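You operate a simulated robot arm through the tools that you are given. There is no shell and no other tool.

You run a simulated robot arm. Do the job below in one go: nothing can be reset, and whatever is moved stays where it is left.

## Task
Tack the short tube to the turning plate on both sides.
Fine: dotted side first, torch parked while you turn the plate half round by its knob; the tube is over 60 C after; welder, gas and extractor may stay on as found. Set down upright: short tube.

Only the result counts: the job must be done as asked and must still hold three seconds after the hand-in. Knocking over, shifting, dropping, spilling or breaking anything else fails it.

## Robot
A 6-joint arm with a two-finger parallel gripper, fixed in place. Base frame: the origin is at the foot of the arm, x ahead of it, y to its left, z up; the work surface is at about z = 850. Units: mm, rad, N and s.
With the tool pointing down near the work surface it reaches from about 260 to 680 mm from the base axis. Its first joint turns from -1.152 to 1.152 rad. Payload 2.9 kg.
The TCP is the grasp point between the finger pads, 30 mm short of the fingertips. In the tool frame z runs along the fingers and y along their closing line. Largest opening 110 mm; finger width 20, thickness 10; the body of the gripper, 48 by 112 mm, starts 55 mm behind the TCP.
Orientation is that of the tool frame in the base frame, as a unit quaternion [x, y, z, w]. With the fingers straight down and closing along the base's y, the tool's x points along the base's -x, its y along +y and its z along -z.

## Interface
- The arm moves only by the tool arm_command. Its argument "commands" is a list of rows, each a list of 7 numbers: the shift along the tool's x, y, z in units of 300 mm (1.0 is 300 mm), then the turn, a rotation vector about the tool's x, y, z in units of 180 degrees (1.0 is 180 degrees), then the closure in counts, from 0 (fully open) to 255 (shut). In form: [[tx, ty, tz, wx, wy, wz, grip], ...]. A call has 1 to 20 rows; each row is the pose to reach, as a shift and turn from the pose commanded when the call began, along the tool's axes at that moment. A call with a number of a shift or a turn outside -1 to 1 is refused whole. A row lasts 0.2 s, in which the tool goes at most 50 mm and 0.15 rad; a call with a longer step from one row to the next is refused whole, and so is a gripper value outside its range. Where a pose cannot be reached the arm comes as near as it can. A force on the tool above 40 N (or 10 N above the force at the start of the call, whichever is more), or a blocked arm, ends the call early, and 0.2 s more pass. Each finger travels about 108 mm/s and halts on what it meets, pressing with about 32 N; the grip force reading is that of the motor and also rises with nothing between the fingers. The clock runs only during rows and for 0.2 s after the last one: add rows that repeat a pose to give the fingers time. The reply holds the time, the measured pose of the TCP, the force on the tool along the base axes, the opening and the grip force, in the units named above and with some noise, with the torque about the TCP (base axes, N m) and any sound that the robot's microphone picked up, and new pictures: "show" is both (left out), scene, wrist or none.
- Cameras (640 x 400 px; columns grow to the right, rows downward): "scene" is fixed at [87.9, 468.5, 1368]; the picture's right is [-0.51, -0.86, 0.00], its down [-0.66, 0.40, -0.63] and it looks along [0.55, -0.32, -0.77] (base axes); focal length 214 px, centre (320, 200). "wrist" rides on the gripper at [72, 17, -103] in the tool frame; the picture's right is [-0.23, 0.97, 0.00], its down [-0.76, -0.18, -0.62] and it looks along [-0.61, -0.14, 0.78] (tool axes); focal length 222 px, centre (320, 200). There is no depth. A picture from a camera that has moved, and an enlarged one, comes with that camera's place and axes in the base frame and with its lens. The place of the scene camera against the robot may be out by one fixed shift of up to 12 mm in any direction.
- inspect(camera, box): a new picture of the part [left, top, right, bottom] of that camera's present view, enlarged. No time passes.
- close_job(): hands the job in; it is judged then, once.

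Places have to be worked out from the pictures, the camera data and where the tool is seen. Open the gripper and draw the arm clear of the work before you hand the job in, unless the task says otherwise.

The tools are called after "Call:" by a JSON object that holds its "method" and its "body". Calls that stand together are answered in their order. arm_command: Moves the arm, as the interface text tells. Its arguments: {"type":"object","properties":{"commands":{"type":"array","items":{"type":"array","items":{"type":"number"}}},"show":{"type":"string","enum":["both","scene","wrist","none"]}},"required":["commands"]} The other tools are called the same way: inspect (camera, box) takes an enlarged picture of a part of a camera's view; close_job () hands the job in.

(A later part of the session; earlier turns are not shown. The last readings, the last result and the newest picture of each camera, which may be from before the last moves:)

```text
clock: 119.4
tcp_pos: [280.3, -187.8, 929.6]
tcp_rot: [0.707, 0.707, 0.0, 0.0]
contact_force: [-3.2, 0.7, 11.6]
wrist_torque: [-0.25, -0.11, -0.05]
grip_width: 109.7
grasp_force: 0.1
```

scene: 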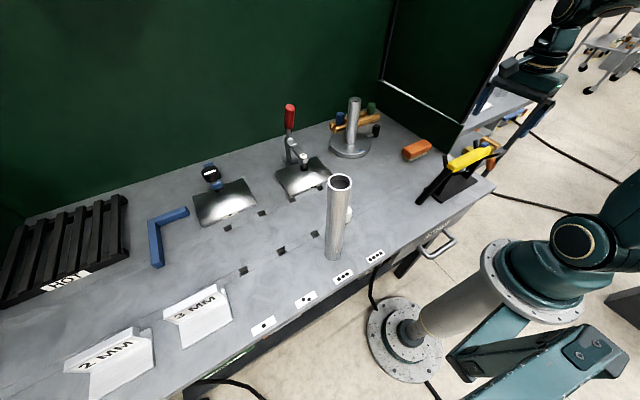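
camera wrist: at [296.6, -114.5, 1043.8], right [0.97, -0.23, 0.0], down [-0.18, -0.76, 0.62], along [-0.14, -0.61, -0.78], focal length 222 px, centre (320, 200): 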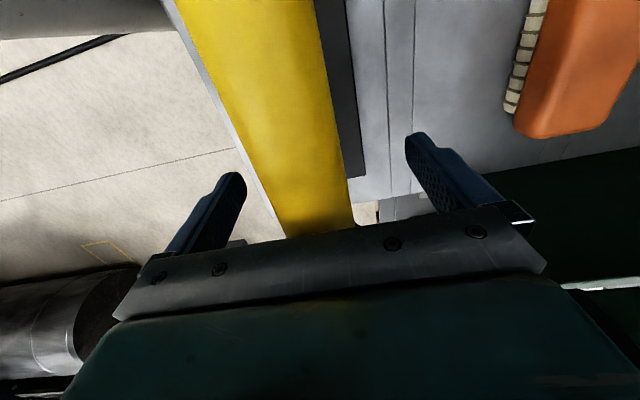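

About 12 N on the trigger. I press 2.4 mm further and close the fingers.

Call:
{"method": "arm_command", "body": {"commands": [[0, 0, 0.004, 0, 0, 0, 0], [0, 0, 0.008, 0, 0, 0, 0], [0, 0, 0.008, 0, 0, 0, 0], [0, 0, 0.008, 0, 0, 0, 130], [0, 0, 0.008, 0, 0, 0, 190], [0, 0, 0.008, 0, 0, 0, 255], [0, 0, 0.008, 0, 0, 0, 255], [0, 0, 0.008, 0, 0, 0, 255]]}}

Call:
{"method": "inspect", "body": {"camera": "scene", "box": [425, 110, 525, 190]}}

Call:
{"method": "inspect", "body": {"camera": "wrist", "box": [200, 80, 440, 240]}}

```text
clock: 121.2
tcp_pos: [280.6, -187.4, 928.9]
tcp_rot: [0.707, 0.707, 0.001, 0.0]
contact_force: [-8.0, -2.1, 14.7]
wrist_torque: [-0.45, -0.11, -0.12]
grip_width: 32.5
grasp_force: 31.7
camera wrist: at [296.1, -114.8, 1033.0], right [0.97, -0.23, 0.0], down [-0.18, -0.76, 0.62], along [-0.14, -0.61, -0.78], focal length 222 px, centre (320, 200)
```

scene: 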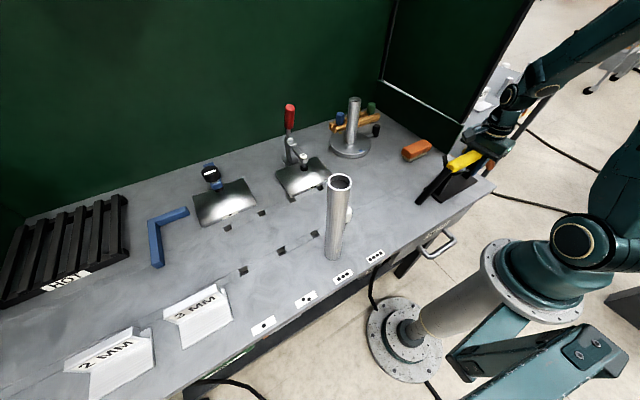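
wrist: 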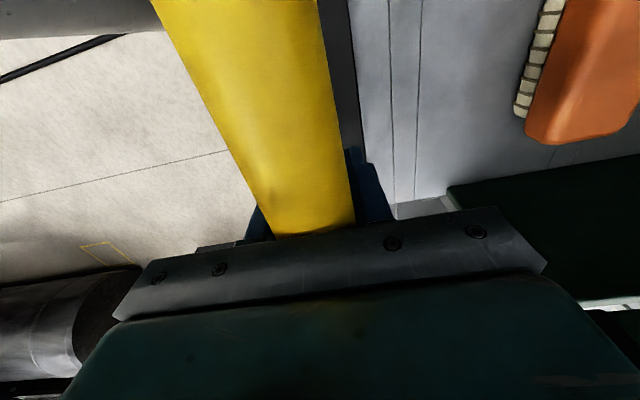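

```text
5.00 times, centred on (475, 150) of scene
camera zoom: at [87.5, 468.6, 1368.0], right [-0.51, -0.86, 0.0], down [-0.66, 0.4, -0.63], along [0.55, -0.32, -0.77], focal length 1072 px, centre (-455, 450)
```

zoom: 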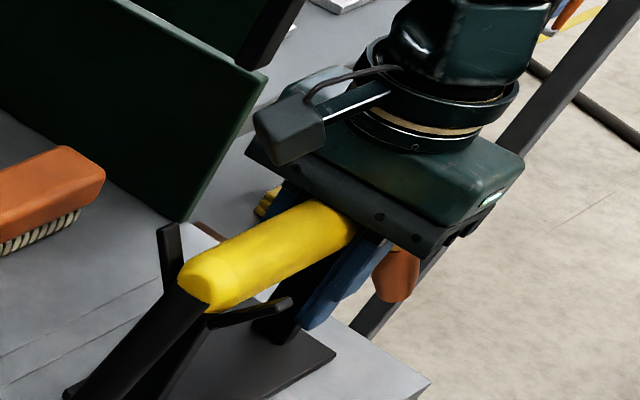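

```text
2.50 times, centred on (320, 160) of wrist
camera zoom: at [296.1, -114.8, 1033.0], right [0.97, -0.23, 0.0], down [-0.18, -0.76, 0.62], along [-0.14, -0.61, -0.78], focal length 555 px, centre (320, 300)
```

zoom: 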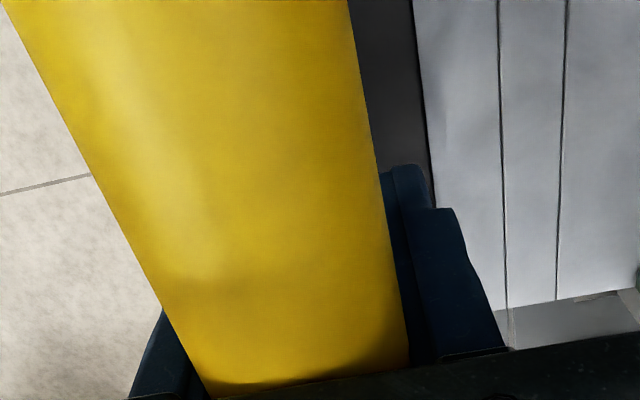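

Gripped with the trigger under the palm, similar to last time. I lift 85 mm straight up.

Call:
{"method": "arm_command", "body": {"commands": [[0, 0, -0.02, 0, 0, 0, 255], [0, 0, -0.06, 0, 0, 0, 255], [0, 0, -0.14, 0, 0, 0, 255], [0, 0, -0.22, 0, 0, 0, 255], [0, 0, -0.283, 0, 0, 0, 255], [0, 0, -0.283, 0, 0, 0, 255]]}}

Call:
{"method": "inspect", "body": {"camera": "scene", "box": [425, 90, 545, 190]}}

```text
clock: 122.6
tcp_pos: [279.5, -187.7, 1013.4]
tcp_rot: [0.707, 0.707, 0.0, -0.001]
contact_force: [-0.1, 0.5, -8.9]
wrist_torque: [-0.18, -0.01, 0.03]
grip_width: 32.7
grasp_force: 31.9
camera wrist: at [296.0, -115.1, 1117.1], right [0.97, -0.23, 0.0], down [-0.18, -0.76, 0.62], along [-0.14, -0.61, -0.78], focal length 222 px, centre (320, 200)
```

scene: 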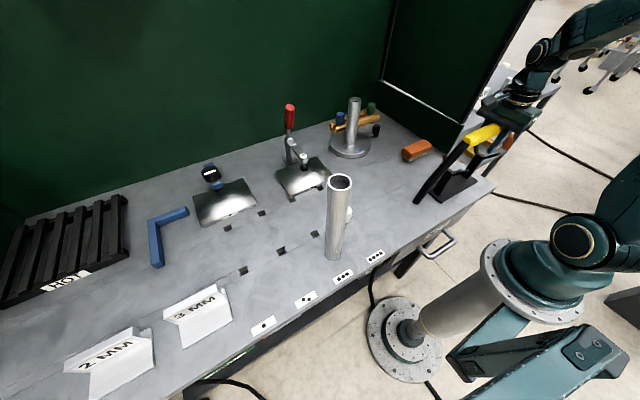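
wrist: 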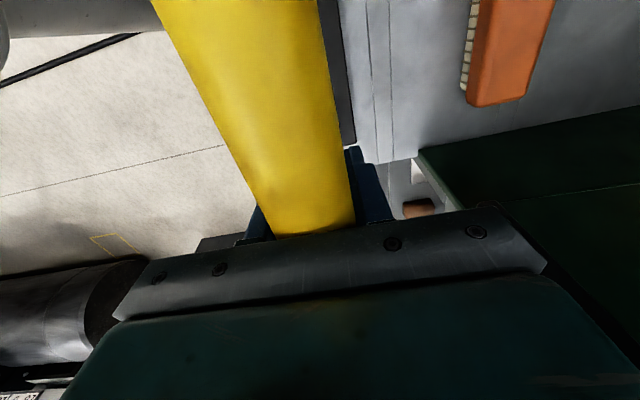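

```text
4.00 times, centred on (485, 140) of scene
camera zoom: at [88.0, 468.5, 1368.0], right [-0.51, -0.86, 0.0], down [-0.66, 0.4, -0.63], along [0.55, -0.32, -0.77], focal length 858 px, centre (-340, 440)
```

zoom: 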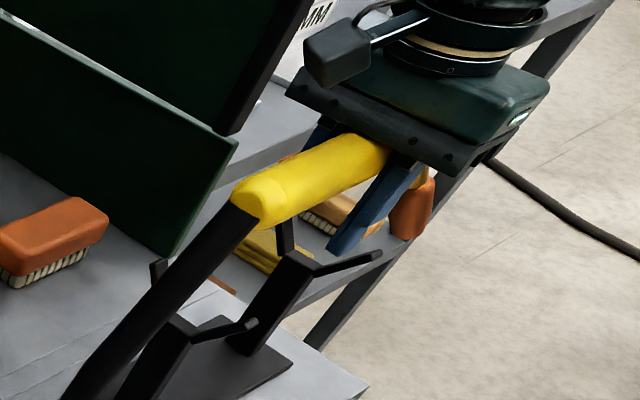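

The torch hangs exactly as last time. I repeat the same swing to the welding side.

Call:
{"method": "arm_command", "body": {"commands": [[0.03, 0.018, 0.0, 0, 0, -0.025, 255], [0.085, 0.05, 0.0, 0, 0, -0.065, 255], [0.14, 0.083, 0.0, 0, 0, -0.107, 255], [0.195, 0.116, 0.0, 0, 0, -0.149, 255], [0.25, 0.149, 0.0, 0, 0, -0.191, 255], [0.305, 0.182, 0.0, 0, 0, -0.233, 255], [0.36, 0.215, 0.0, 0, 0, -0.275, 255], [0.415, 0.248, 0.0, 0, 0, -0.317, 255], [0.47, 0.28, 0.01, 0, 0, -0.359, 255], [0.525, 0.313, 0.02, 0, 0, -0.4, 255], [0.58, 0.346, 0.03, 0, 0, -0.442, 255], [0.635, 0.379, 0.04, 0, 0, -0.48, 255], [0.667, 0.397, 0.04, 0, 0, -0.5, 255], [0.667, 0.397, 0.04, 0, 0, -0.5, 255]]}}

Call:
{"method": "inspect", "body": {"camera": "scene", "box": [345, 110, 395, 150]}}

Call:
{"method": "inspect", "body": {"camera": "scene", "box": [340, 85, 460, 175]}}

```text
clock: 125.6
tcp_pos: [399.0, 13.4, 1000.7]
tcp_rot: [-0.001, 1.0, 0.0, 0.0]
contact_force: [-0.8, 0.5, -8.5]
wrist_torque: [0.05, -0.17, -0.01]
grip_width: 32.6
grasp_force: 32.0
camera wrist: at [325.7, 30.1, 1105.6], right [0.23, 0.97, 0.0], down [0.76, -0.18, 0.62], along [0.61, -0.14, -0.78], focal length 222 px, centre (320, 200)
```

scene: 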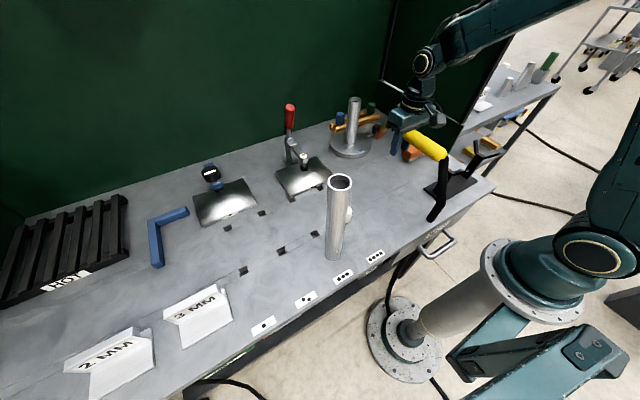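
wrist: 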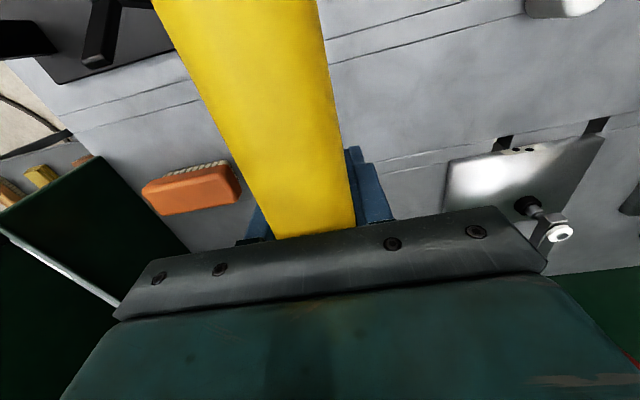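

```text
10.00 times, centred on (370, 130) of scene
camera zoom: at [88.0, 468.6, 1368.0], right [-0.51, -0.86, 0.0], down [-0.66, 0.4, -0.63], along [0.55, -0.32, -0.77], focal length 2145 px, centre (-180, 900)
```

zoom: 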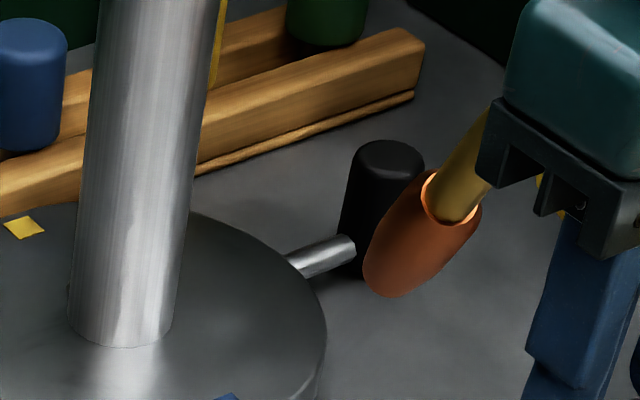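

```text
4.44 times, centred on (400, 130) of scene
camera zoom: at [88.0, 468.6, 1368.0], right [-0.51, -0.86, 0.0], down [-0.66, 0.4, -0.63], along [0.55, -0.32, -0.77], focal length 953 px, centre (-36, 511)
```

zoom: 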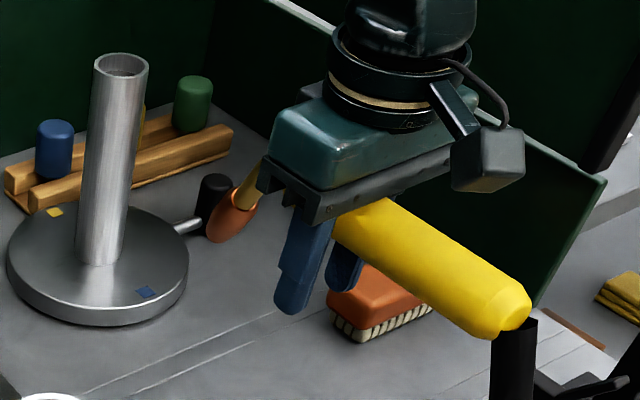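

The nozzle leans slightly more this time and the tube sits ~2 mm more to +y after the half-turn. I move to the pre-weld point with a correspondingly larger y shift and check.

Call:
{"method": "arm_command", "body": {"commands": [[-0.05, 0.03, 0.04, 0, 0, 0, 255], [-0.1, 0.06, 0.08, 0, 0, 0, 255], [-0.15, 0.082, 0.12, 0, 0, 0, 255], [-0.19, 0.082, 0.15, 0, 0, 0, 255], [-0.19, 0.082, 0.15, 0, 0, 0, 255]], "show": "none"}}

Call:
{"method": "inspect", "body": {"camera": "scene", "box": [345, 115, 385, 150]}}

```text
clock: 126.8
tcp_pos: [457.5, 36.8, 956.0]
tcp_rot: [0.0, 1.0, 0.0, 0.0]
contact_force: [-0.6, -0.3, -8.0]
wrist_torque: [0.01, -0.21, 0.02]
grip_width: 32.8
grasp_force: 32.1
```

```text
11.43 times, centred on (365, 132) of scene
camera zoom: at [88.0, 468.6, 1368.0], right [-0.51, -0.86, 0.0], down [-0.66, 0.4, -0.63], along [0.55, -0.32, -0.77], focal length 2451 px, centre (-194, 971)
```

zoom: 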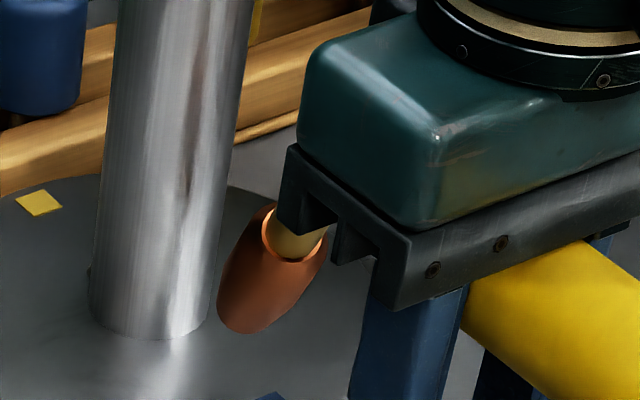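

The tip-to-tube relation is close to last time's. I advance 15 mm forward and 15 mm down along the 45° line and check.

Call:
{"method": "arm_command", "body": {"commands": [[-0.02, 0, 0.02, 0, 0, 0, 255], [-0.04, 0, 0.04, 0, 0, 0, 255], [-0.05, 0, 0.05, 0, 0, 0, 255], [-0.05, 0, 0.05, 0, 0, 0, 255]], "show": "none"}}

Call:
{"method": "inspect", "body": {"camera": "scene", "box": [350, 125, 375, 145]}}

```text
clock: 127.8
tcp_pos: [471.5, 37.1, 941.0]
tcp_rot: [0.0, 1.0, 0.0, 0.0]
contact_force: [0.3, -0.1, -7.9]
wrist_torque: [0.03, -0.2, -0.03]
grip_width: 32.7
grasp_force: 31.9
```

```text
16.00 times, centred on (362, 135) of scene
camera zoom: at [88.0, 468.6, 1368.0], right [-0.51, -0.86, 0.0], down [-0.66, 0.4, -0.63], along [0.55, -0.32, -0.77], focal length 3432 px, centre (-360, 1240)
```

zoom: 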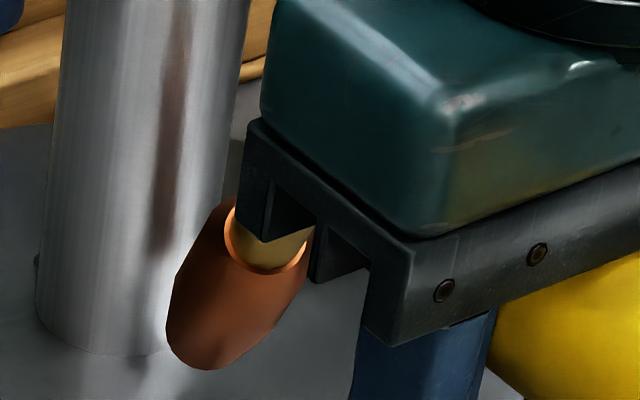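

This matches the stage just before the last descent in the first weld. I lower 3 mm in small steps and look for the arc.

Call:
{"method": "arm_command", "body": {"commands": [[0, 0, 0.004, 0, 0, 0, 255], [0, 0, 0.008, 0, 0, 0, 255], [0, 0, 0.01, 0, 0, 0, 255], [0, 0, 0.01, 0, 0, 0, 255], [0, 0, 0.01, 0, 0, 0, 255]], "show": "none"}}

Call:
{"method": "inspect", "body": {"camera": "scene", "box": [350, 125, 375, 145]}}

```text
clock: 129.0
tcp_pos: [471.1, 37.6, 938.5]
tcp_rot: [-0.001, 1.0, 0.0, 0.001]
contact_force: [1.2, 0.4, -8.2]
wrist_torque: [0.05, -0.19, 0.01]
grip_width: 32.4
grasp_force: 32.0
```

```text
16.00 times, centred on (362, 135) of scene
camera zoom: at [88.0, 468.6, 1368.0], right [-0.51, -0.86, 0.0], down [-0.66, 0.4, -0.63], along [0.55, -0.32, -0.77], focal length 3432 px, centre (-360, 1240)
```

zoom: 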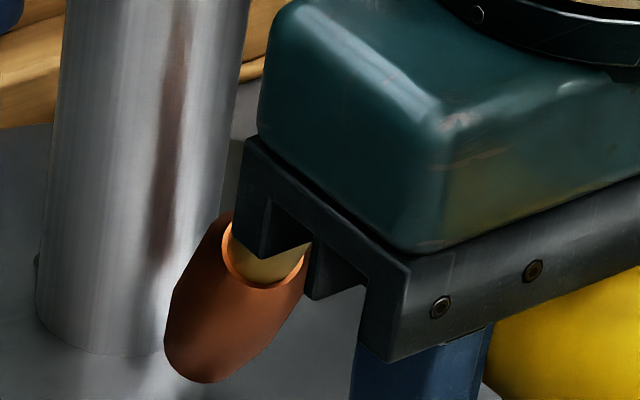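

No arc or contact yet. I lower a further 2.4 mm in 0.6 mm steps.

Call:
{"method": "arm_command", "body": {"commands": [[0, 0, 0.002, 0, 0, 0, 255], [0, 0, 0.004, 0, 0, 0, 255], [0, 0, 0.006, 0, 0, 0, 255], [0, 0, 0.008, 0, 0, 0, 255], [0, 0, 0.008, 0, 0, 0, 255]], "show": "none"}}

Call:
{"method": "inspect", "body": {"camera": "scene", "box": [350, 125, 375, 145]}}

```text
clock: 130.2
tcp_pos: [470.8, 39.0, 935.3]
tcp_rot: [0.0, 1.0, 0.0, 0.0]
contact_force: [0.3, 0.5, -8.3]
wrist_torque: [0.0, -0.19, -0.04]
grip_width: 32.5
grasp_force: 32.0
```

```text
16.00 times, centred on (362, 135) of scene
camera zoom: at [88.0, 468.6, 1368.0], right [-0.51, -0.86, 0.0], down [-0.66, 0.4, -0.63], along [0.55, -0.32, -0.77], focal length 3432 px, centre (-360, 1240)
```

zoom: 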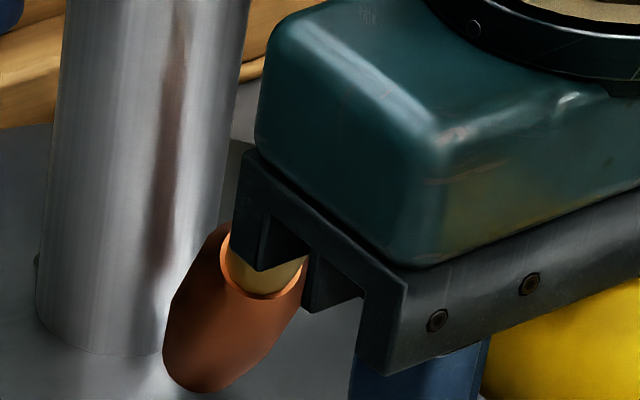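

Compared with the first weld the tip is ~4 mm further from the tube now. I advance 3 mm toward the tube in small steps with a dwell.

Call:
{"method": "arm_command", "body": {"commands": [[-0.003, 0, 0, 0, 0, 0, 255], [-0.006, 0, 0, 0, 0, 0, 255], [-0.009, 0, 0, 0, 0, 0, 255], [-0.01, 0, 0, 0, 0, 0, 255], [-0.01, 0, 0, 0, 0, 0, 255]], "show": "none"}}

Call:
{"method": "inspect", "body": {"camera": "scene", "box": [350, 125, 375, 145]}}

```text
clock: 131.4
tcp_pos: [474.7, 37.8, 935.5]
tcp_rot: [0.0, 1.0, 0.0, 0.0]
contact_force: [-0.3, -0.3, -9.3]
wrist_torque: [0.04, -0.18, -0.03]
grip_width: 32.8
grasp_force: 32.6
```

```text
16.00 times, centred on (362, 135) of scene
camera zoom: at [88.0, 468.6, 1368.0], right [-0.51, -0.86, 0.0], down [-0.66, 0.4, -0.63], along [0.55, -0.32, -0.77], focal length 3432 px, centre (-360, 1240)
```

zoom: 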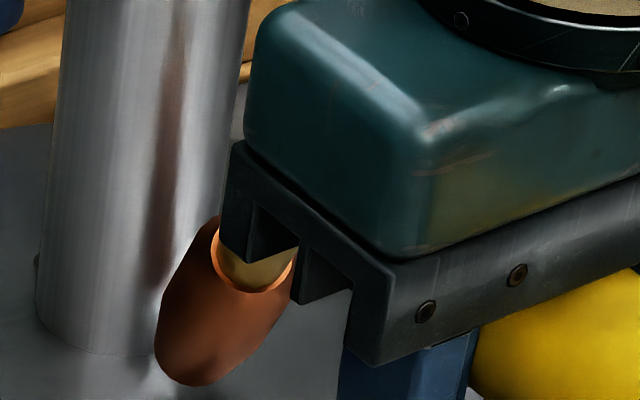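

Very near now but without contact. I creep 1.2 mm down and 1 mm forward.

Call:
{"method": "arm_command", "body": {"commands": [[-0.001, 0, 0.002, 0, 0, 0, 255], [-0.002, 0, 0.003, 0, 0, 0, 255], [-0.003, 0, 0.004, 0, 0, 0, 255], [-0.003, 0, 0.004, 0, 0, 0, 255], [-0.003, 0, 0.004, 0, 0, 0, 255]], "show": "none"}}

Call:
{"method": "inspect", "body": {"camera": "scene", "box": [350, 125, 375, 145]}}

```text
clock: 132.6
tcp_pos: [475.9, 37.2, 934.2]
tcp_rot: [0.0, 1.0, 0.0, 0.001]
contact_force: [0.2, 0.3, -8.0]
wrist_torque: [0.02, -0.16, 0.04]
grip_width: 32.6
grasp_force: 31.8
```

```text
16.00 times, centred on (362, 135) of scene
camera zoom: at [88.0, 468.6, 1368.0], right [-0.51, -0.86, 0.0], down [-0.66, 0.4, -0.63], along [0.55, -0.32, -0.77], focal length 3432 px, centre (-360, 1240)
```

zoom: 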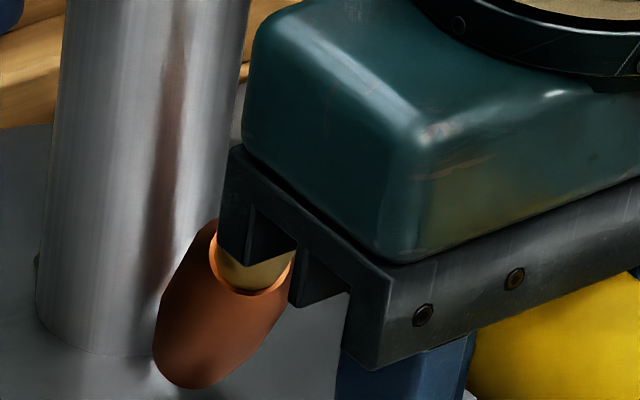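

The no-contact condition implies the tip is ~4 mm too far to +y. I shift 3 mm to -y and creep 1.2 mm lower.

Call:
{"method": "arm_command", "body": {"commands": [[0, -0.005, 0, 0, 0, 0, 255], [0, -0.01, 0.0, 0, 0, 0, 255], [0, -0.01, 0.002, 0, 0, 0, 255], [0, -0.01, 0.004, 0, 0, 0, 255], [0, -0.01, 0.004, 0, 0, 0, 255]], "show": "none"}}

Call:
{"method": "inspect", "body": {"camera": "scene", "box": [350, 125, 375, 145]}}

```text
clock: 133.8
tcp_pos: [473.9, 34.1, 933.2]
tcp_rot: [0.0, 1.0, 0.0, -0.001]
contact_force: [-0.5, 0.7, -7.7]
wrist_torque: [-0.03, -0.22, -0.01]
grip_width: 32.6
grasp_force: 31.8
```

```text
16.00 times, centred on (362, 135) of scene
camera zoom: at [88.0, 468.6, 1368.0], right [-0.51, -0.86, 0.0], down [-0.66, 0.4, -0.63], along [0.55, -0.32, -0.77], focal length 3432 px, centre (-360, 1240)
```

zoom: 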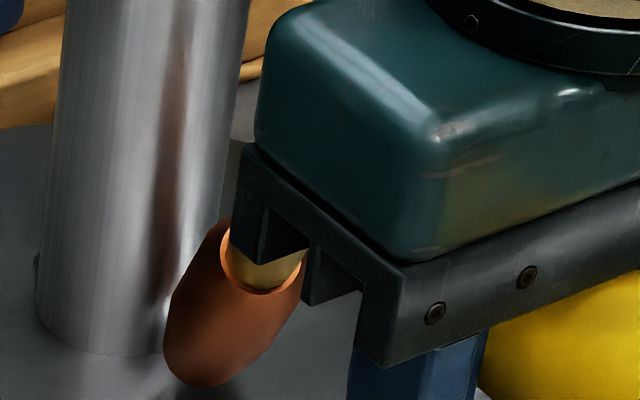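

Still no contact. I creep down another 2 mm and 1.5 mm forward in small steps.

Call:
{"method": "arm_command", "body": {"commands": [[-0.001, 0, 0.002, 0, 0, 0, 255], [-0.002, 0, 0.003, 0, 0, 0, 255], [-0.003, 0, 0.004, 0, 0, 0, 255], [-0.004, 0, 0.005, 0, 0, 0, 255], [-0.005, 0, 0.006, 0, 0, 0, 255], [-0.005, 0, 0.006, 0, 0, 0, 255]], "show": "none"}}

Call:
{"method": "inspect", "body": {"camera": "scene", "box": [350, 125, 375, 145]}}

```text
clock: 135.2
tcp_pos: [475.7, 35.8, 933.7]
tcp_rot: [0.0, 1.0, 0.001, 0.0]
contact_force: [-0.2, -0.2, -7.9]
wrist_torque: [0.01, -0.19, 0.0]
grip_width: 32.5
grasp_force: 31.9
```

```text
16.00 times, centred on (362, 135) of scene
camera zoom: at [88.0, 468.6, 1368.0], right [-0.51, -0.86, 0.0], down [-0.66, 0.4, -0.63], along [0.55, -0.32, -0.77], focal length 3432 px, centre (-360, 1240)
```

zoom: 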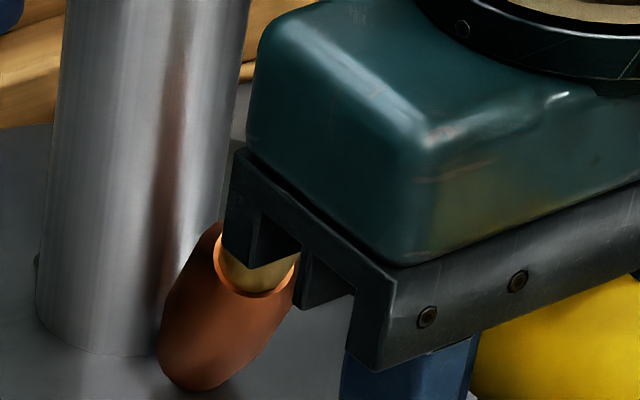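

No contact yet; I continue 2.4 mm down in 0.6 mm steps.

Call:
{"method": "arm_command", "body": {"commands": [[0, 0, 0.002, 0, 0, 0, 255], [0, 0, 0.004, 0, 0, 0, 255], [0, 0, 0.006, 0, 0, 0, 255], [0, 0, 0.008, 0, 0, 0, 255], [0, 0, 0.008, 0, 0, 0, 255]], "show": "none"}}

Call:
{"method": "inspect", "body": {"camera": "scene", "box": [350, 125, 375, 145]}}

```text
clock: 136.4
tcp_pos: [476.5, 35.8, 929.7]
tcp_rot: [0.0, 1.0, 0.0, 0.001]
contact_force: [-4.2, 0.4, 3.8]
wrist_torque: [-0.21, -1.31, -0.02]
grip_width: 32.6
grasp_force: 32.2
```

```text
16.00 times, centred on (362, 135) of scene
camera zoom: at [87.7, 468.6, 1368.0], right [-0.51, -0.86, 0.0], down [-0.66, 0.4, -0.63], along [0.55, -0.32, -0.77], focal length 3432 px, centre (-360, 1240)
```

zoom: 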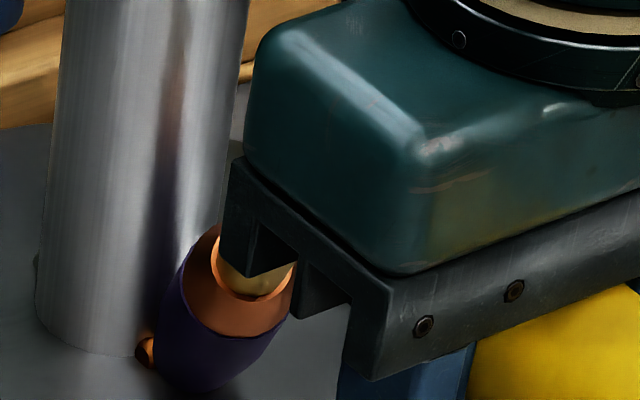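

The arc struck with light contact and the bead is forming on the second side. I ease the torch back along its axis.

Call:
{"method": "arm_command", "body": {"commands": [[0.002, 0, -0.003, 0, 0, 0, 255], [0.004, 0, -0.005, 0, 0, 0, 255], [0.004, 0, -0.005, 0, 0, 0, 255]], "show": "none"}}

Call:
{"method": "inspect", "body": {"camera": "scene", "box": [350, 125, 375, 145]}}

```text
clock: 137.2
tcp_pos: [475.7, 34.8, 930.1]
tcp_rot: [0.0, 1.0, 0.0, -0.003]
contact_force: [0.3, 0.8, -8.1]
wrist_torque: [0.05, -0.19, 0.01]
grip_width: 32.8
grasp_force: 32.0
```

```text
16.00 times, centred on (362, 135) of scene
camera zoom: at [88.0, 468.6, 1368.0], right [-0.51, -0.86, 0.0], down [-0.66, 0.4, -0.63], along [0.55, -0.32, -0.77], focal length 3432 px, centre (-360, 1240)
```

zoom: 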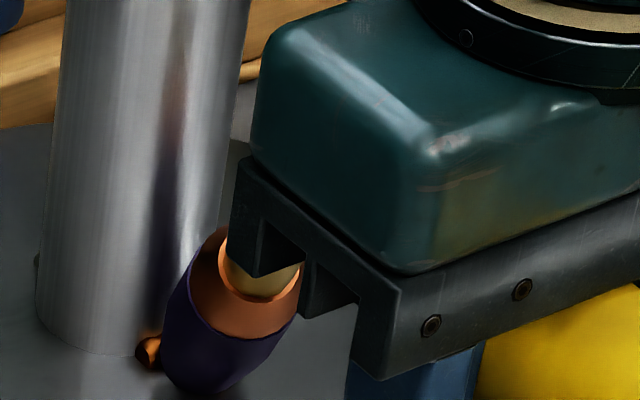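

Contact is relieved and the bead stays on the seam. I back off ~20 mm to see it fully.

Call:
{"method": "arm_command", "body": {"commands": [[0.02, 0, -0.02, 0, 0, 0, 255], [0.05, 0, -0.05, 0, 0, 0, 255], [0.07, 0, -0.07, 0, 0, 0, 255], [0.07, 0, -0.07, 0, 0, 0, 255]], "show": "scene"}}

Call:
{"method": "inspect", "body": {"camera": "scene", "box": [350, 125, 375, 145]}}

Call:
{"method": "inspect", "body": {"camera": "scene", "box": [325, 110, 375, 160]}}

```text
clock: 138.2
tcp_pos: [454.9, 35.4, 953.5]
tcp_rot: [0.0, 1.0, 0.0, 0.0]
contact_force: [-0.3, 1.3, -8.0]
wrist_torque: [0.02, -0.2, 0.01]
grip_width: 32.5
grasp_force: 32.0
```

scene: 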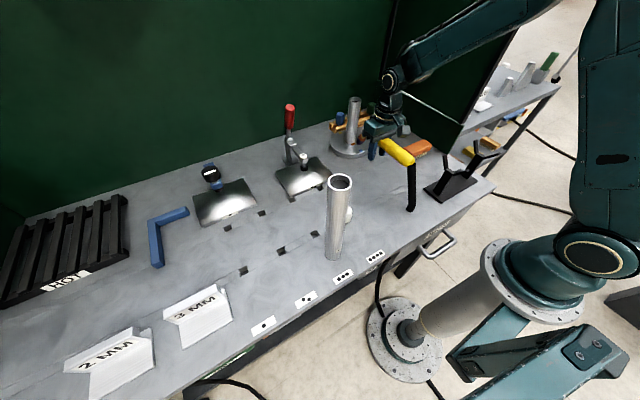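

```text
16.00 times, centred on (362, 135) of scene
camera zoom: at [88.0, 468.6, 1368.0], right [-0.51, -0.86, 0.0], down [-0.66, 0.4, -0.63], along [0.55, -0.32, -0.77], focal length 3432 px, centre (-360, 1240)
```

zoom: 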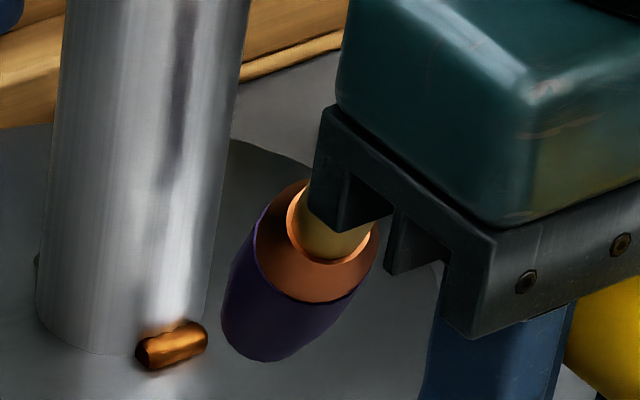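

```text
8.00 times, centred on (350, 135) of scene
camera zoom: at [88.0, 468.6, 1368.0], right [-0.51, -0.86, 0.0], down [-0.66, 0.4, -0.63], along [0.55, -0.32, -0.77], focal length 1716 px, centre (80, 720)
```

zoom: 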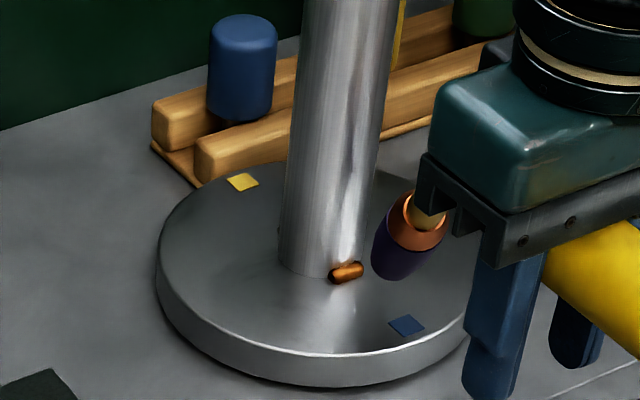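

The second bead sits on the seam on the opposite side. I retreat up and swing the torch back over its stand along the same path.

Call:
{"method": "arm_command", "body": {"commands": [[0.08, 0, -0.1, 0, 0, 0, 255], [0.16, -0.01, -0.205, 0, 0, 0, 255], [0.195, -0.071, -0.205, 0, 0, 0.0417, 255], [0.23, -0.132, -0.205, 0, 0, 0.083, 255], [0.265, -0.192, -0.205, 0, 0, 0.125, 255], [0.3, -0.253, -0.205, 0, 0, 0.167, 255], [0.335, -0.314, -0.205, 0, 0, 0.208, 255], [0.371, -0.375, -0.205, 0, 0, 0.25, 255], [0.406, -0.435, -0.205, 0, 0, 0.292, 255], [0.441, -0.496, -0.205, 0, 0, 0.333, 255], [0.476, -0.557, -0.205, 0, 0, 0.375, 255], [0.511, -0.618, -0.205, 0, 0, 0.417, 255], [0.546, -0.678, -0.205, 0, 0, 0.458, 255], [0.581, -0.739, -0.205, 0, 0, 0.5, 255], [0.581, -0.739, -0.205, 0, 0, 0.5, 255]]}}

Call:
{"method": "inspect", "body": {"camera": "scene", "box": [425, 90, 545, 190]}}

Call:
{"method": "inspect", "body": {"camera": "scene", "box": [325, 110, 375, 160]}}

```text
clock: 141.4
tcp_pos: [278.6, -185.7, 1014.1]
tcp_rot: [0.707, 0.707, 0.0, 0.0]
contact_force: [0.2, 0.5, -8.3]
wrist_torque: [-0.17, -0.05, 0.01]
grip_width: 32.6
grasp_force: 31.6
camera wrist: at [295.1, -112.8, 1118.1], right [0.97, -0.23, 0.0], down [-0.18, -0.76, 0.62], along [-0.14, -0.61, -0.78], focal length 222 px, centre (320, 200)
```

scene: 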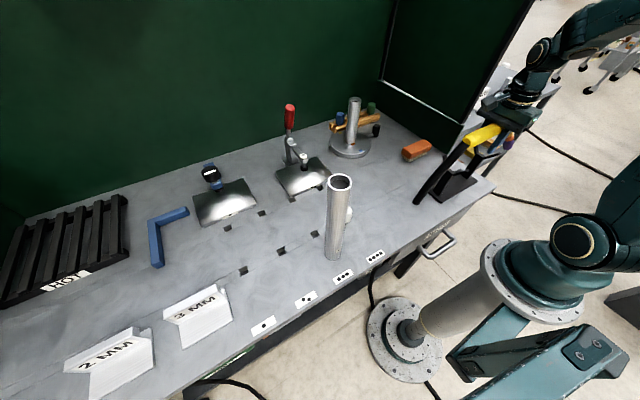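
wrist: 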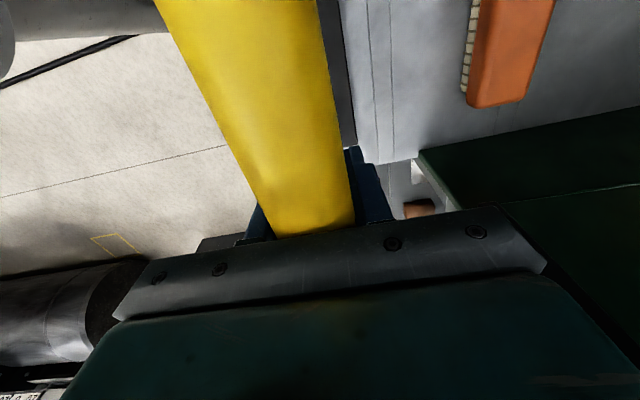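

```text
4.00 times, centred on (485, 140) of scene
camera zoom: at [88.0, 468.5, 1368.0], right [-0.51, -0.86, 0.0], down [-0.66, 0.4, -0.63], along [0.55, -0.32, -0.77], focal length 858 px, centre (-340, 440)
```

zoom: 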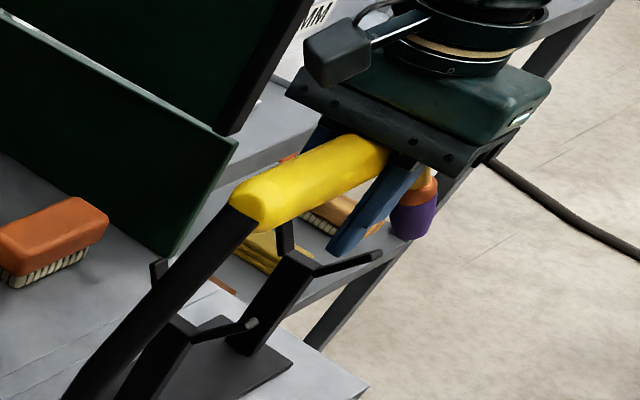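

```text
8.00 times, centred on (350, 135) of scene
camera zoom: at [88.0, 468.5, 1368.0], right [-0.51, -0.86, 0.0], down [-0.66, 0.4, -0.63], along [0.55, -0.32, -0.77], focal length 1716 px, centre (80, 720)
```

zoom: 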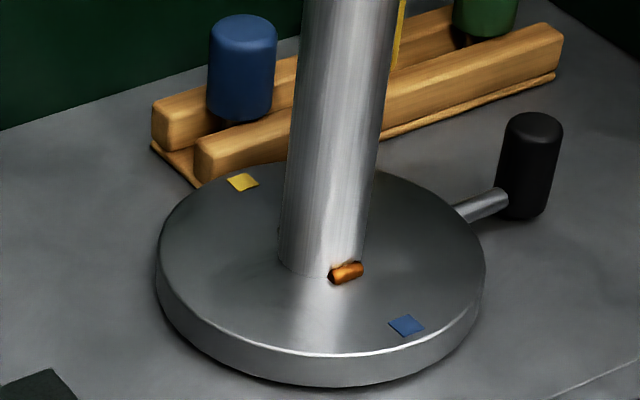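

Both tacks look good. I lower the torch into its rests as before.

Call:
{"method": "arm_command", "body": {"commands": [[0, 0, 0.08, 0, 0, 0, 255], [0, 0, 0.16, 0, 0, 0, 255], [0, 0, 0.22, 0, 0, 0, 255], [0, 0, 0.25, 0, 0, 0, 255], [0, 0, 0.258, 0, 0, 0, 255], [0, 0, 0.266, 0, 0, 0, 255], [0, 0, 0.272, 0, 0, 0, 255], [0, 0, 0.272, 0, 0, 0, 255]], "show": "none"}}

Call:
{"method": "inspect", "body": {"camera": "scene", "box": [425, 110, 525, 190]}}

```text
clock: 143.2
tcp_pos: [280.6, -186.4, 931.0]
tcp_rot: [0.707, 0.707, 0.0, 0.001]
contact_force: [0.0, 0.2, -7.9]
wrist_torque: [-0.16, 0.01, 0.0]
grip_width: 32.2
grasp_force: 32.3
```

```text
5.00 times, centred on (475, 150) of scene
camera zoom: at [88.0, 468.5, 1368.0], right [-0.51, -0.86, 0.0], down [-0.66, 0.4, -0.63], along [0.55, -0.32, -0.77], focal length 1072 px, centre (-455, 450)
```

zoom: 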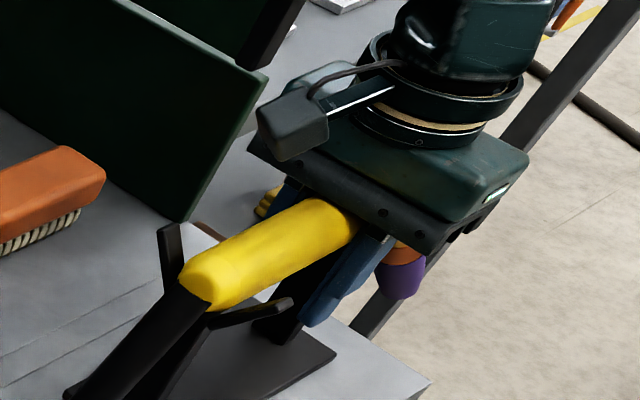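

The rests are not carrying yet. I lower another 3 mm in small steps.

Call:
{"method": "arm_command", "body": {"commands": [[0, 0, 0.003, 0, 0, 0, 255], [0, 0, 0.006, 0, 0, 0, 255], [0, 0, 0.009, 0, 0, 0, 255], [0, 0, 0.009, 0, 0, 0, 255]], "show": "none"}}

```text
clock: 144.2
tcp_pos: [281.7, -188.9, 928.9]
tcp_rot: [0.707, 0.707, -0.001, 0.001]
contact_force: [-3.4, -1.4, 13.4]
wrist_torque: [0.73, 0.0, 0.26]
grip_width: 32.6
grasp_force: 32.0
```

The rests carry it now (13 N). I open the fingers and rise straight up.

Call:
{"method": "arm_command", "body": {"commands": [[0, 0, 0, 0, 0, 0, 150], [0, 0, 0, 0, 0, 0, 60], [0, 0, 0, 0, 0, 0, 0], [0, 0, 0, 0, 0, 0, 0], [0, 0, -0.02, 0, 0, 0, 0], [0, 0, -0.1, 0, 0, 0, 0], [0, 0, -0.2, 0, 0, 0, 0], [0, 0, -0.3, 0, 0, 0, 0], [0, 0, -0.4, 0, 0, 0, 0], [0, 0, -0.5, 0, 0, 0, 0], [0, 0, -0.5, 0, 0, 0, 0]]}}

Call:
{"method": "inspect", "body": {"camera": "wrist", "box": [220, 60, 420, 230]}}

Call:
{"method": "inspect", "body": {"camera": "scene", "box": [425, 110, 525, 190]}}

```text
clock: 146.6
tcp_pos: [277.7, -186.6, 1078.8]
tcp_rot: [0.708, 0.707, 0.0, 0.001]
contact_force: [0.6, -0.4, 0.1]
wrist_torque: [0.02, -0.01, 0.02]
grip_width: 110.1
grasp_force: 0.0
camera wrist: at [294.6, -113.6, 1184.0], right [0.97, -0.23, 0.0], down [-0.18, -0.76, 0.62], along [-0.14, -0.61, -0.78], focal length 222 px, centre (320, 200)
```

scene: 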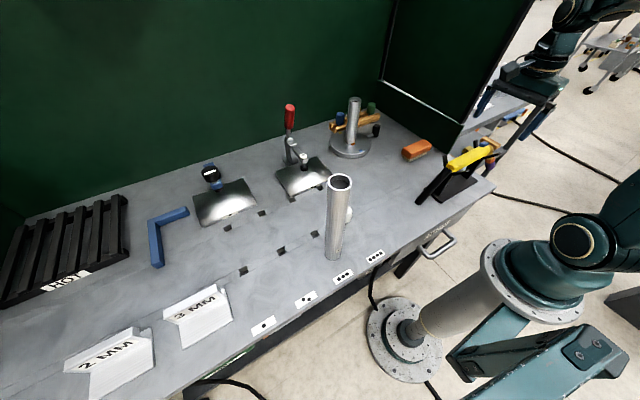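
wrist: 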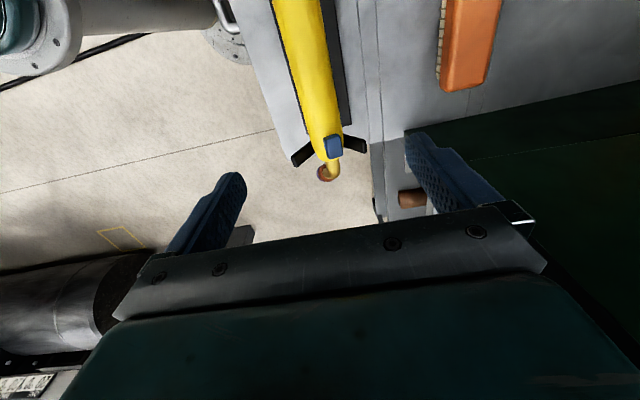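

```text
2.35 times, centred on (320, 145) of wrist
camera zoom: at [294.6, -113.6, 1184.0], right [0.97, -0.23, 0.0], down [-0.18, -0.76, 0.62], along [-0.14, -0.61, -0.78], focal length 523 px, centre (320, 329)
```

zoom: 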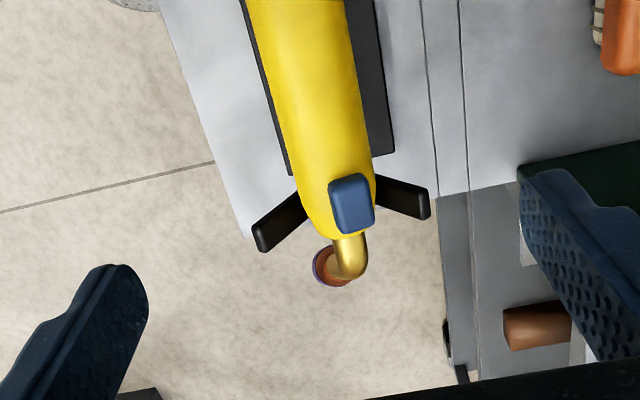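

```text
5.00 times, centred on (475, 150) of scene
camera zoom: at [87.9, 468.6, 1368.0], right [-0.51, -0.86, 0.0], down [-0.66, 0.4, -0.63], along [0.55, -0.32, -0.77], focal length 1072 px, centre (-455, 450)
```

zoom: 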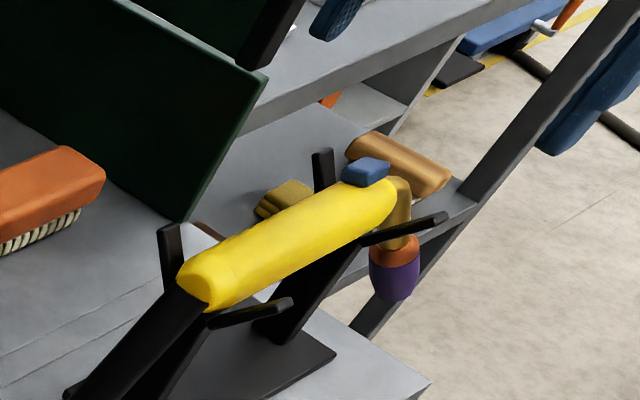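

The torch is parked but rolled ~12-15° (nozzle to -x). As before, a flat fingertip press on the trigger's raised edge will right it; I close the fingers above it and descend to just over the trigger.

Call:
{"method": "arm_command", "body": {"commands": [[-0.03, 0.005, 0, 0, 0, 0, 100], [-0.0613, 0.0107, 0, 0, 0, 0, 200], [-0.0613, 0.0107, 0, 0, 0, 0, 255], [-0.0613, 0.0107, 0, 0, 0, 0, 255], [-0.0613, 0.0107, 0.06, 0, 0, 0, 255], [-0.0613, 0.0107, 0.12, 0, 0, 0, 255], [-0.0613, 0.0107, 0.175, 0, 0, 0, 255], [-0.0613, 0.0107, 0.175, 0, 0, 0, 255]], "show": "wrist"}}

Call:
{"method": "inspect", "body": {"camera": "wrist", "box": [240, 80, 400, 230]}}

Call:
{"method": "inspect", "body": {"camera": "scene", "box": [445, 110, 525, 180]}}

```text
clock: 148.4
tcp_pos: [282.0, -206.4, 1027.2]
tcp_rot: [0.707, 0.707, -0.001, 0.0]
contact_force: [0.3, 0.2, -1.0]
wrist_torque: [0.0, 0.04, -0.02]
grip_width: 0.1
grasp_force: 32.1
camera wrist: at [298.4, -132.7, 1130.7], right [0.97, -0.23, 0.0], down [-0.18, -0.76, 0.62], along [-0.14, -0.61, -0.78], focal length 222 px, centre (320, 200)
```

wrist: 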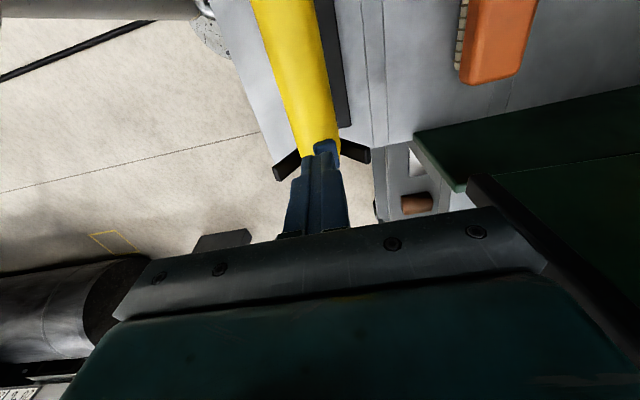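

```text
2.67 times, centred on (320, 155) of wrist
camera zoom: at [298.4, -132.7, 1130.7], right [0.97, -0.23, 0.0], down [-0.18, -0.76, 0.62], along [-0.14, -0.61, -0.78], focal length 592 px, centre (320, 320)
```

zoom: 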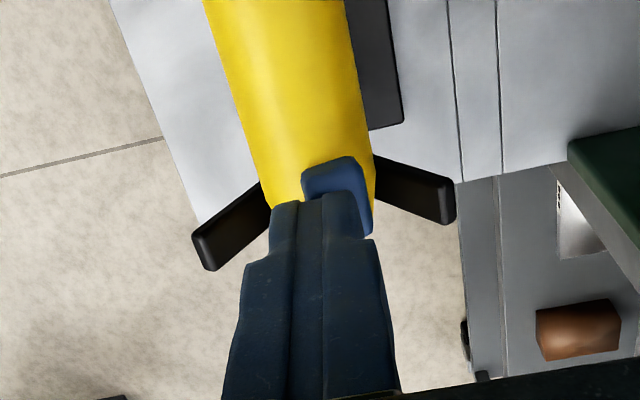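

```text
5.71 times, centred on (485, 145) of scene
camera zoom: at [87.9, 468.5, 1368.0], right [-0.51, -0.86, 0.0], down [-0.66, 0.4, -0.63], along [0.55, -0.32, -0.77], focal length 1226 px, centre (-623, 514)
```

zoom: 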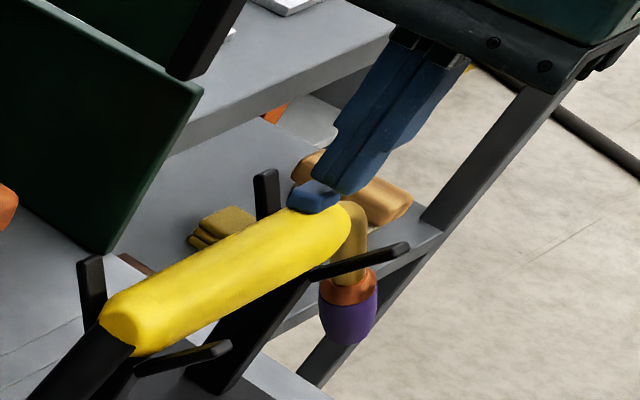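

The fingertips are just above the trigger, covering its raised -x edge. I press down slowly about 12 mm.

Call:
{"method": "arm_command", "body": {"commands": [[0, 0, 0.015, 0, 0, 0, 255], [0, 0, 0.024, 0, 0, 0, 255], [0, 0, 0.03, 0, 0, 0, 255], [0, 0, 0.036, 0, 0, 0, 255], [0, 0, 0.04, 0, 0, 0, 255]], "show": "none"}}

Call:
{"method": "inspect", "body": {"camera": "scene", "box": [445, 110, 525, 180]}}

```text
clock: 149.6
tcp_pos: [284.3, -206.8, 1015.2]
tcp_rot: [0.708, 0.706, -0.001, 0.001]
contact_force: [-4.0, -3.0, 18.7]
wrist_torque: [-0.06, 0.16, 0.01]
grip_width: 0.2
grasp_force: 32.4
```

```text
5.71 times, centred on (485, 145) of scene
camera zoom: at [87.6, 468.6, 1368.0], right [-0.51, -0.86, 0.0], down [-0.66, 0.4, -0.63], along [0.55, -0.32, -0.77], focal length 1226 px, centre (-623, 514)
```

zoom: 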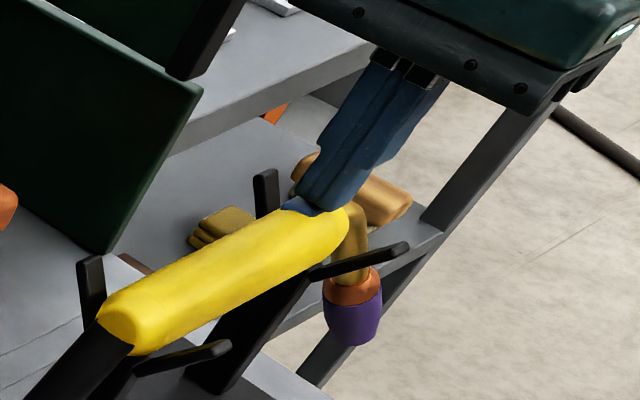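

Pressed with ~19 N. I rise and check the torch's roll.

Call:
{"method": "arm_command", "body": {"commands": [[0, 0, -0.02, 0, 0, 0, 255], [0, 0, -0.1, 0, 0, 0, 255], [0, 0, -0.2, 0, 0, 0, 255], [0, 0, -0.25, 0, 0, 0, 255], [0, 0, -0.25, 0, 0, 0, 255]], "show": "wrist"}}

Call:
{"method": "inspect", "body": {"camera": "wrist", "box": [240, 80, 400, 230]}}

Call:
{"method": "inspect", "body": {"camera": "scene", "box": [445, 110, 525, 180]}}

```text
clock: 150.8
tcp_pos: [283.8, -205.1, 1091.7]
tcp_rot: [0.707, 0.707, 0.0, 0.0]
contact_force: [-0.1, 0.0, -0.7]
wrist_torque: [0.0, -0.03, -0.02]
grip_width: 0.0
grasp_force: 31.9
camera wrist: at [299.5, -132.5, 1195.2], right [0.97, -0.23, 0.0], down [-0.18, -0.76, 0.62], along [-0.14, -0.61, -0.78], focal length 222 px, centre (320, 200)
```

wrist: 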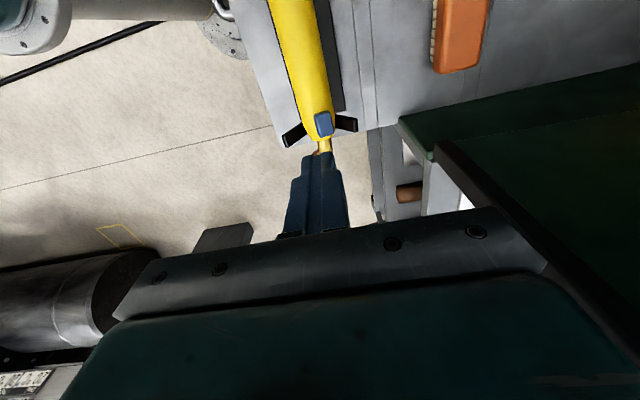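

```text
2.67 times, centred on (320, 155) of wrist
camera zoom: at [299.5, -132.5, 1195.2], right [0.97, -0.23, 0.0], down [-0.18, -0.76, 0.62], along [-0.14, -0.61, -0.78], focal length 592 px, centre (320, 320)
```

zoom: 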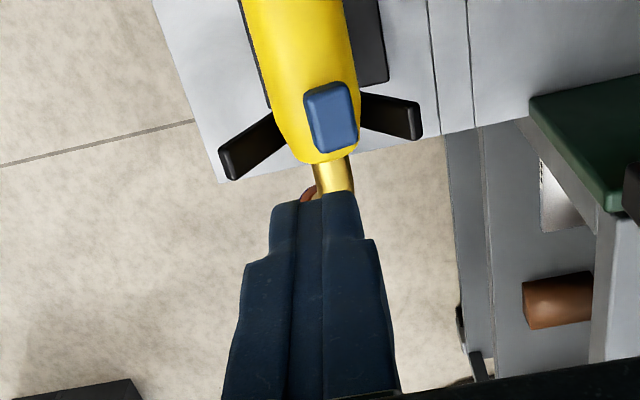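

```text
5.71 times, centred on (485, 145) of scene
camera zoom: at [87.9, 468.5, 1368.0], right [-0.51, -0.86, 0.0], down [-0.66, 0.4, -0.63], along [0.55, -0.32, -0.77], focal length 1226 px, centre (-623, 514)
```

zoom: 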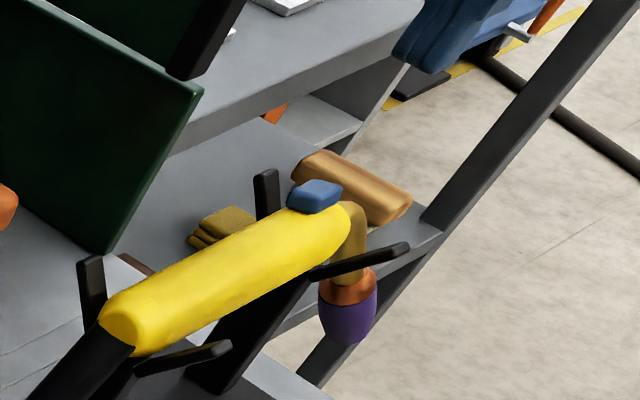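

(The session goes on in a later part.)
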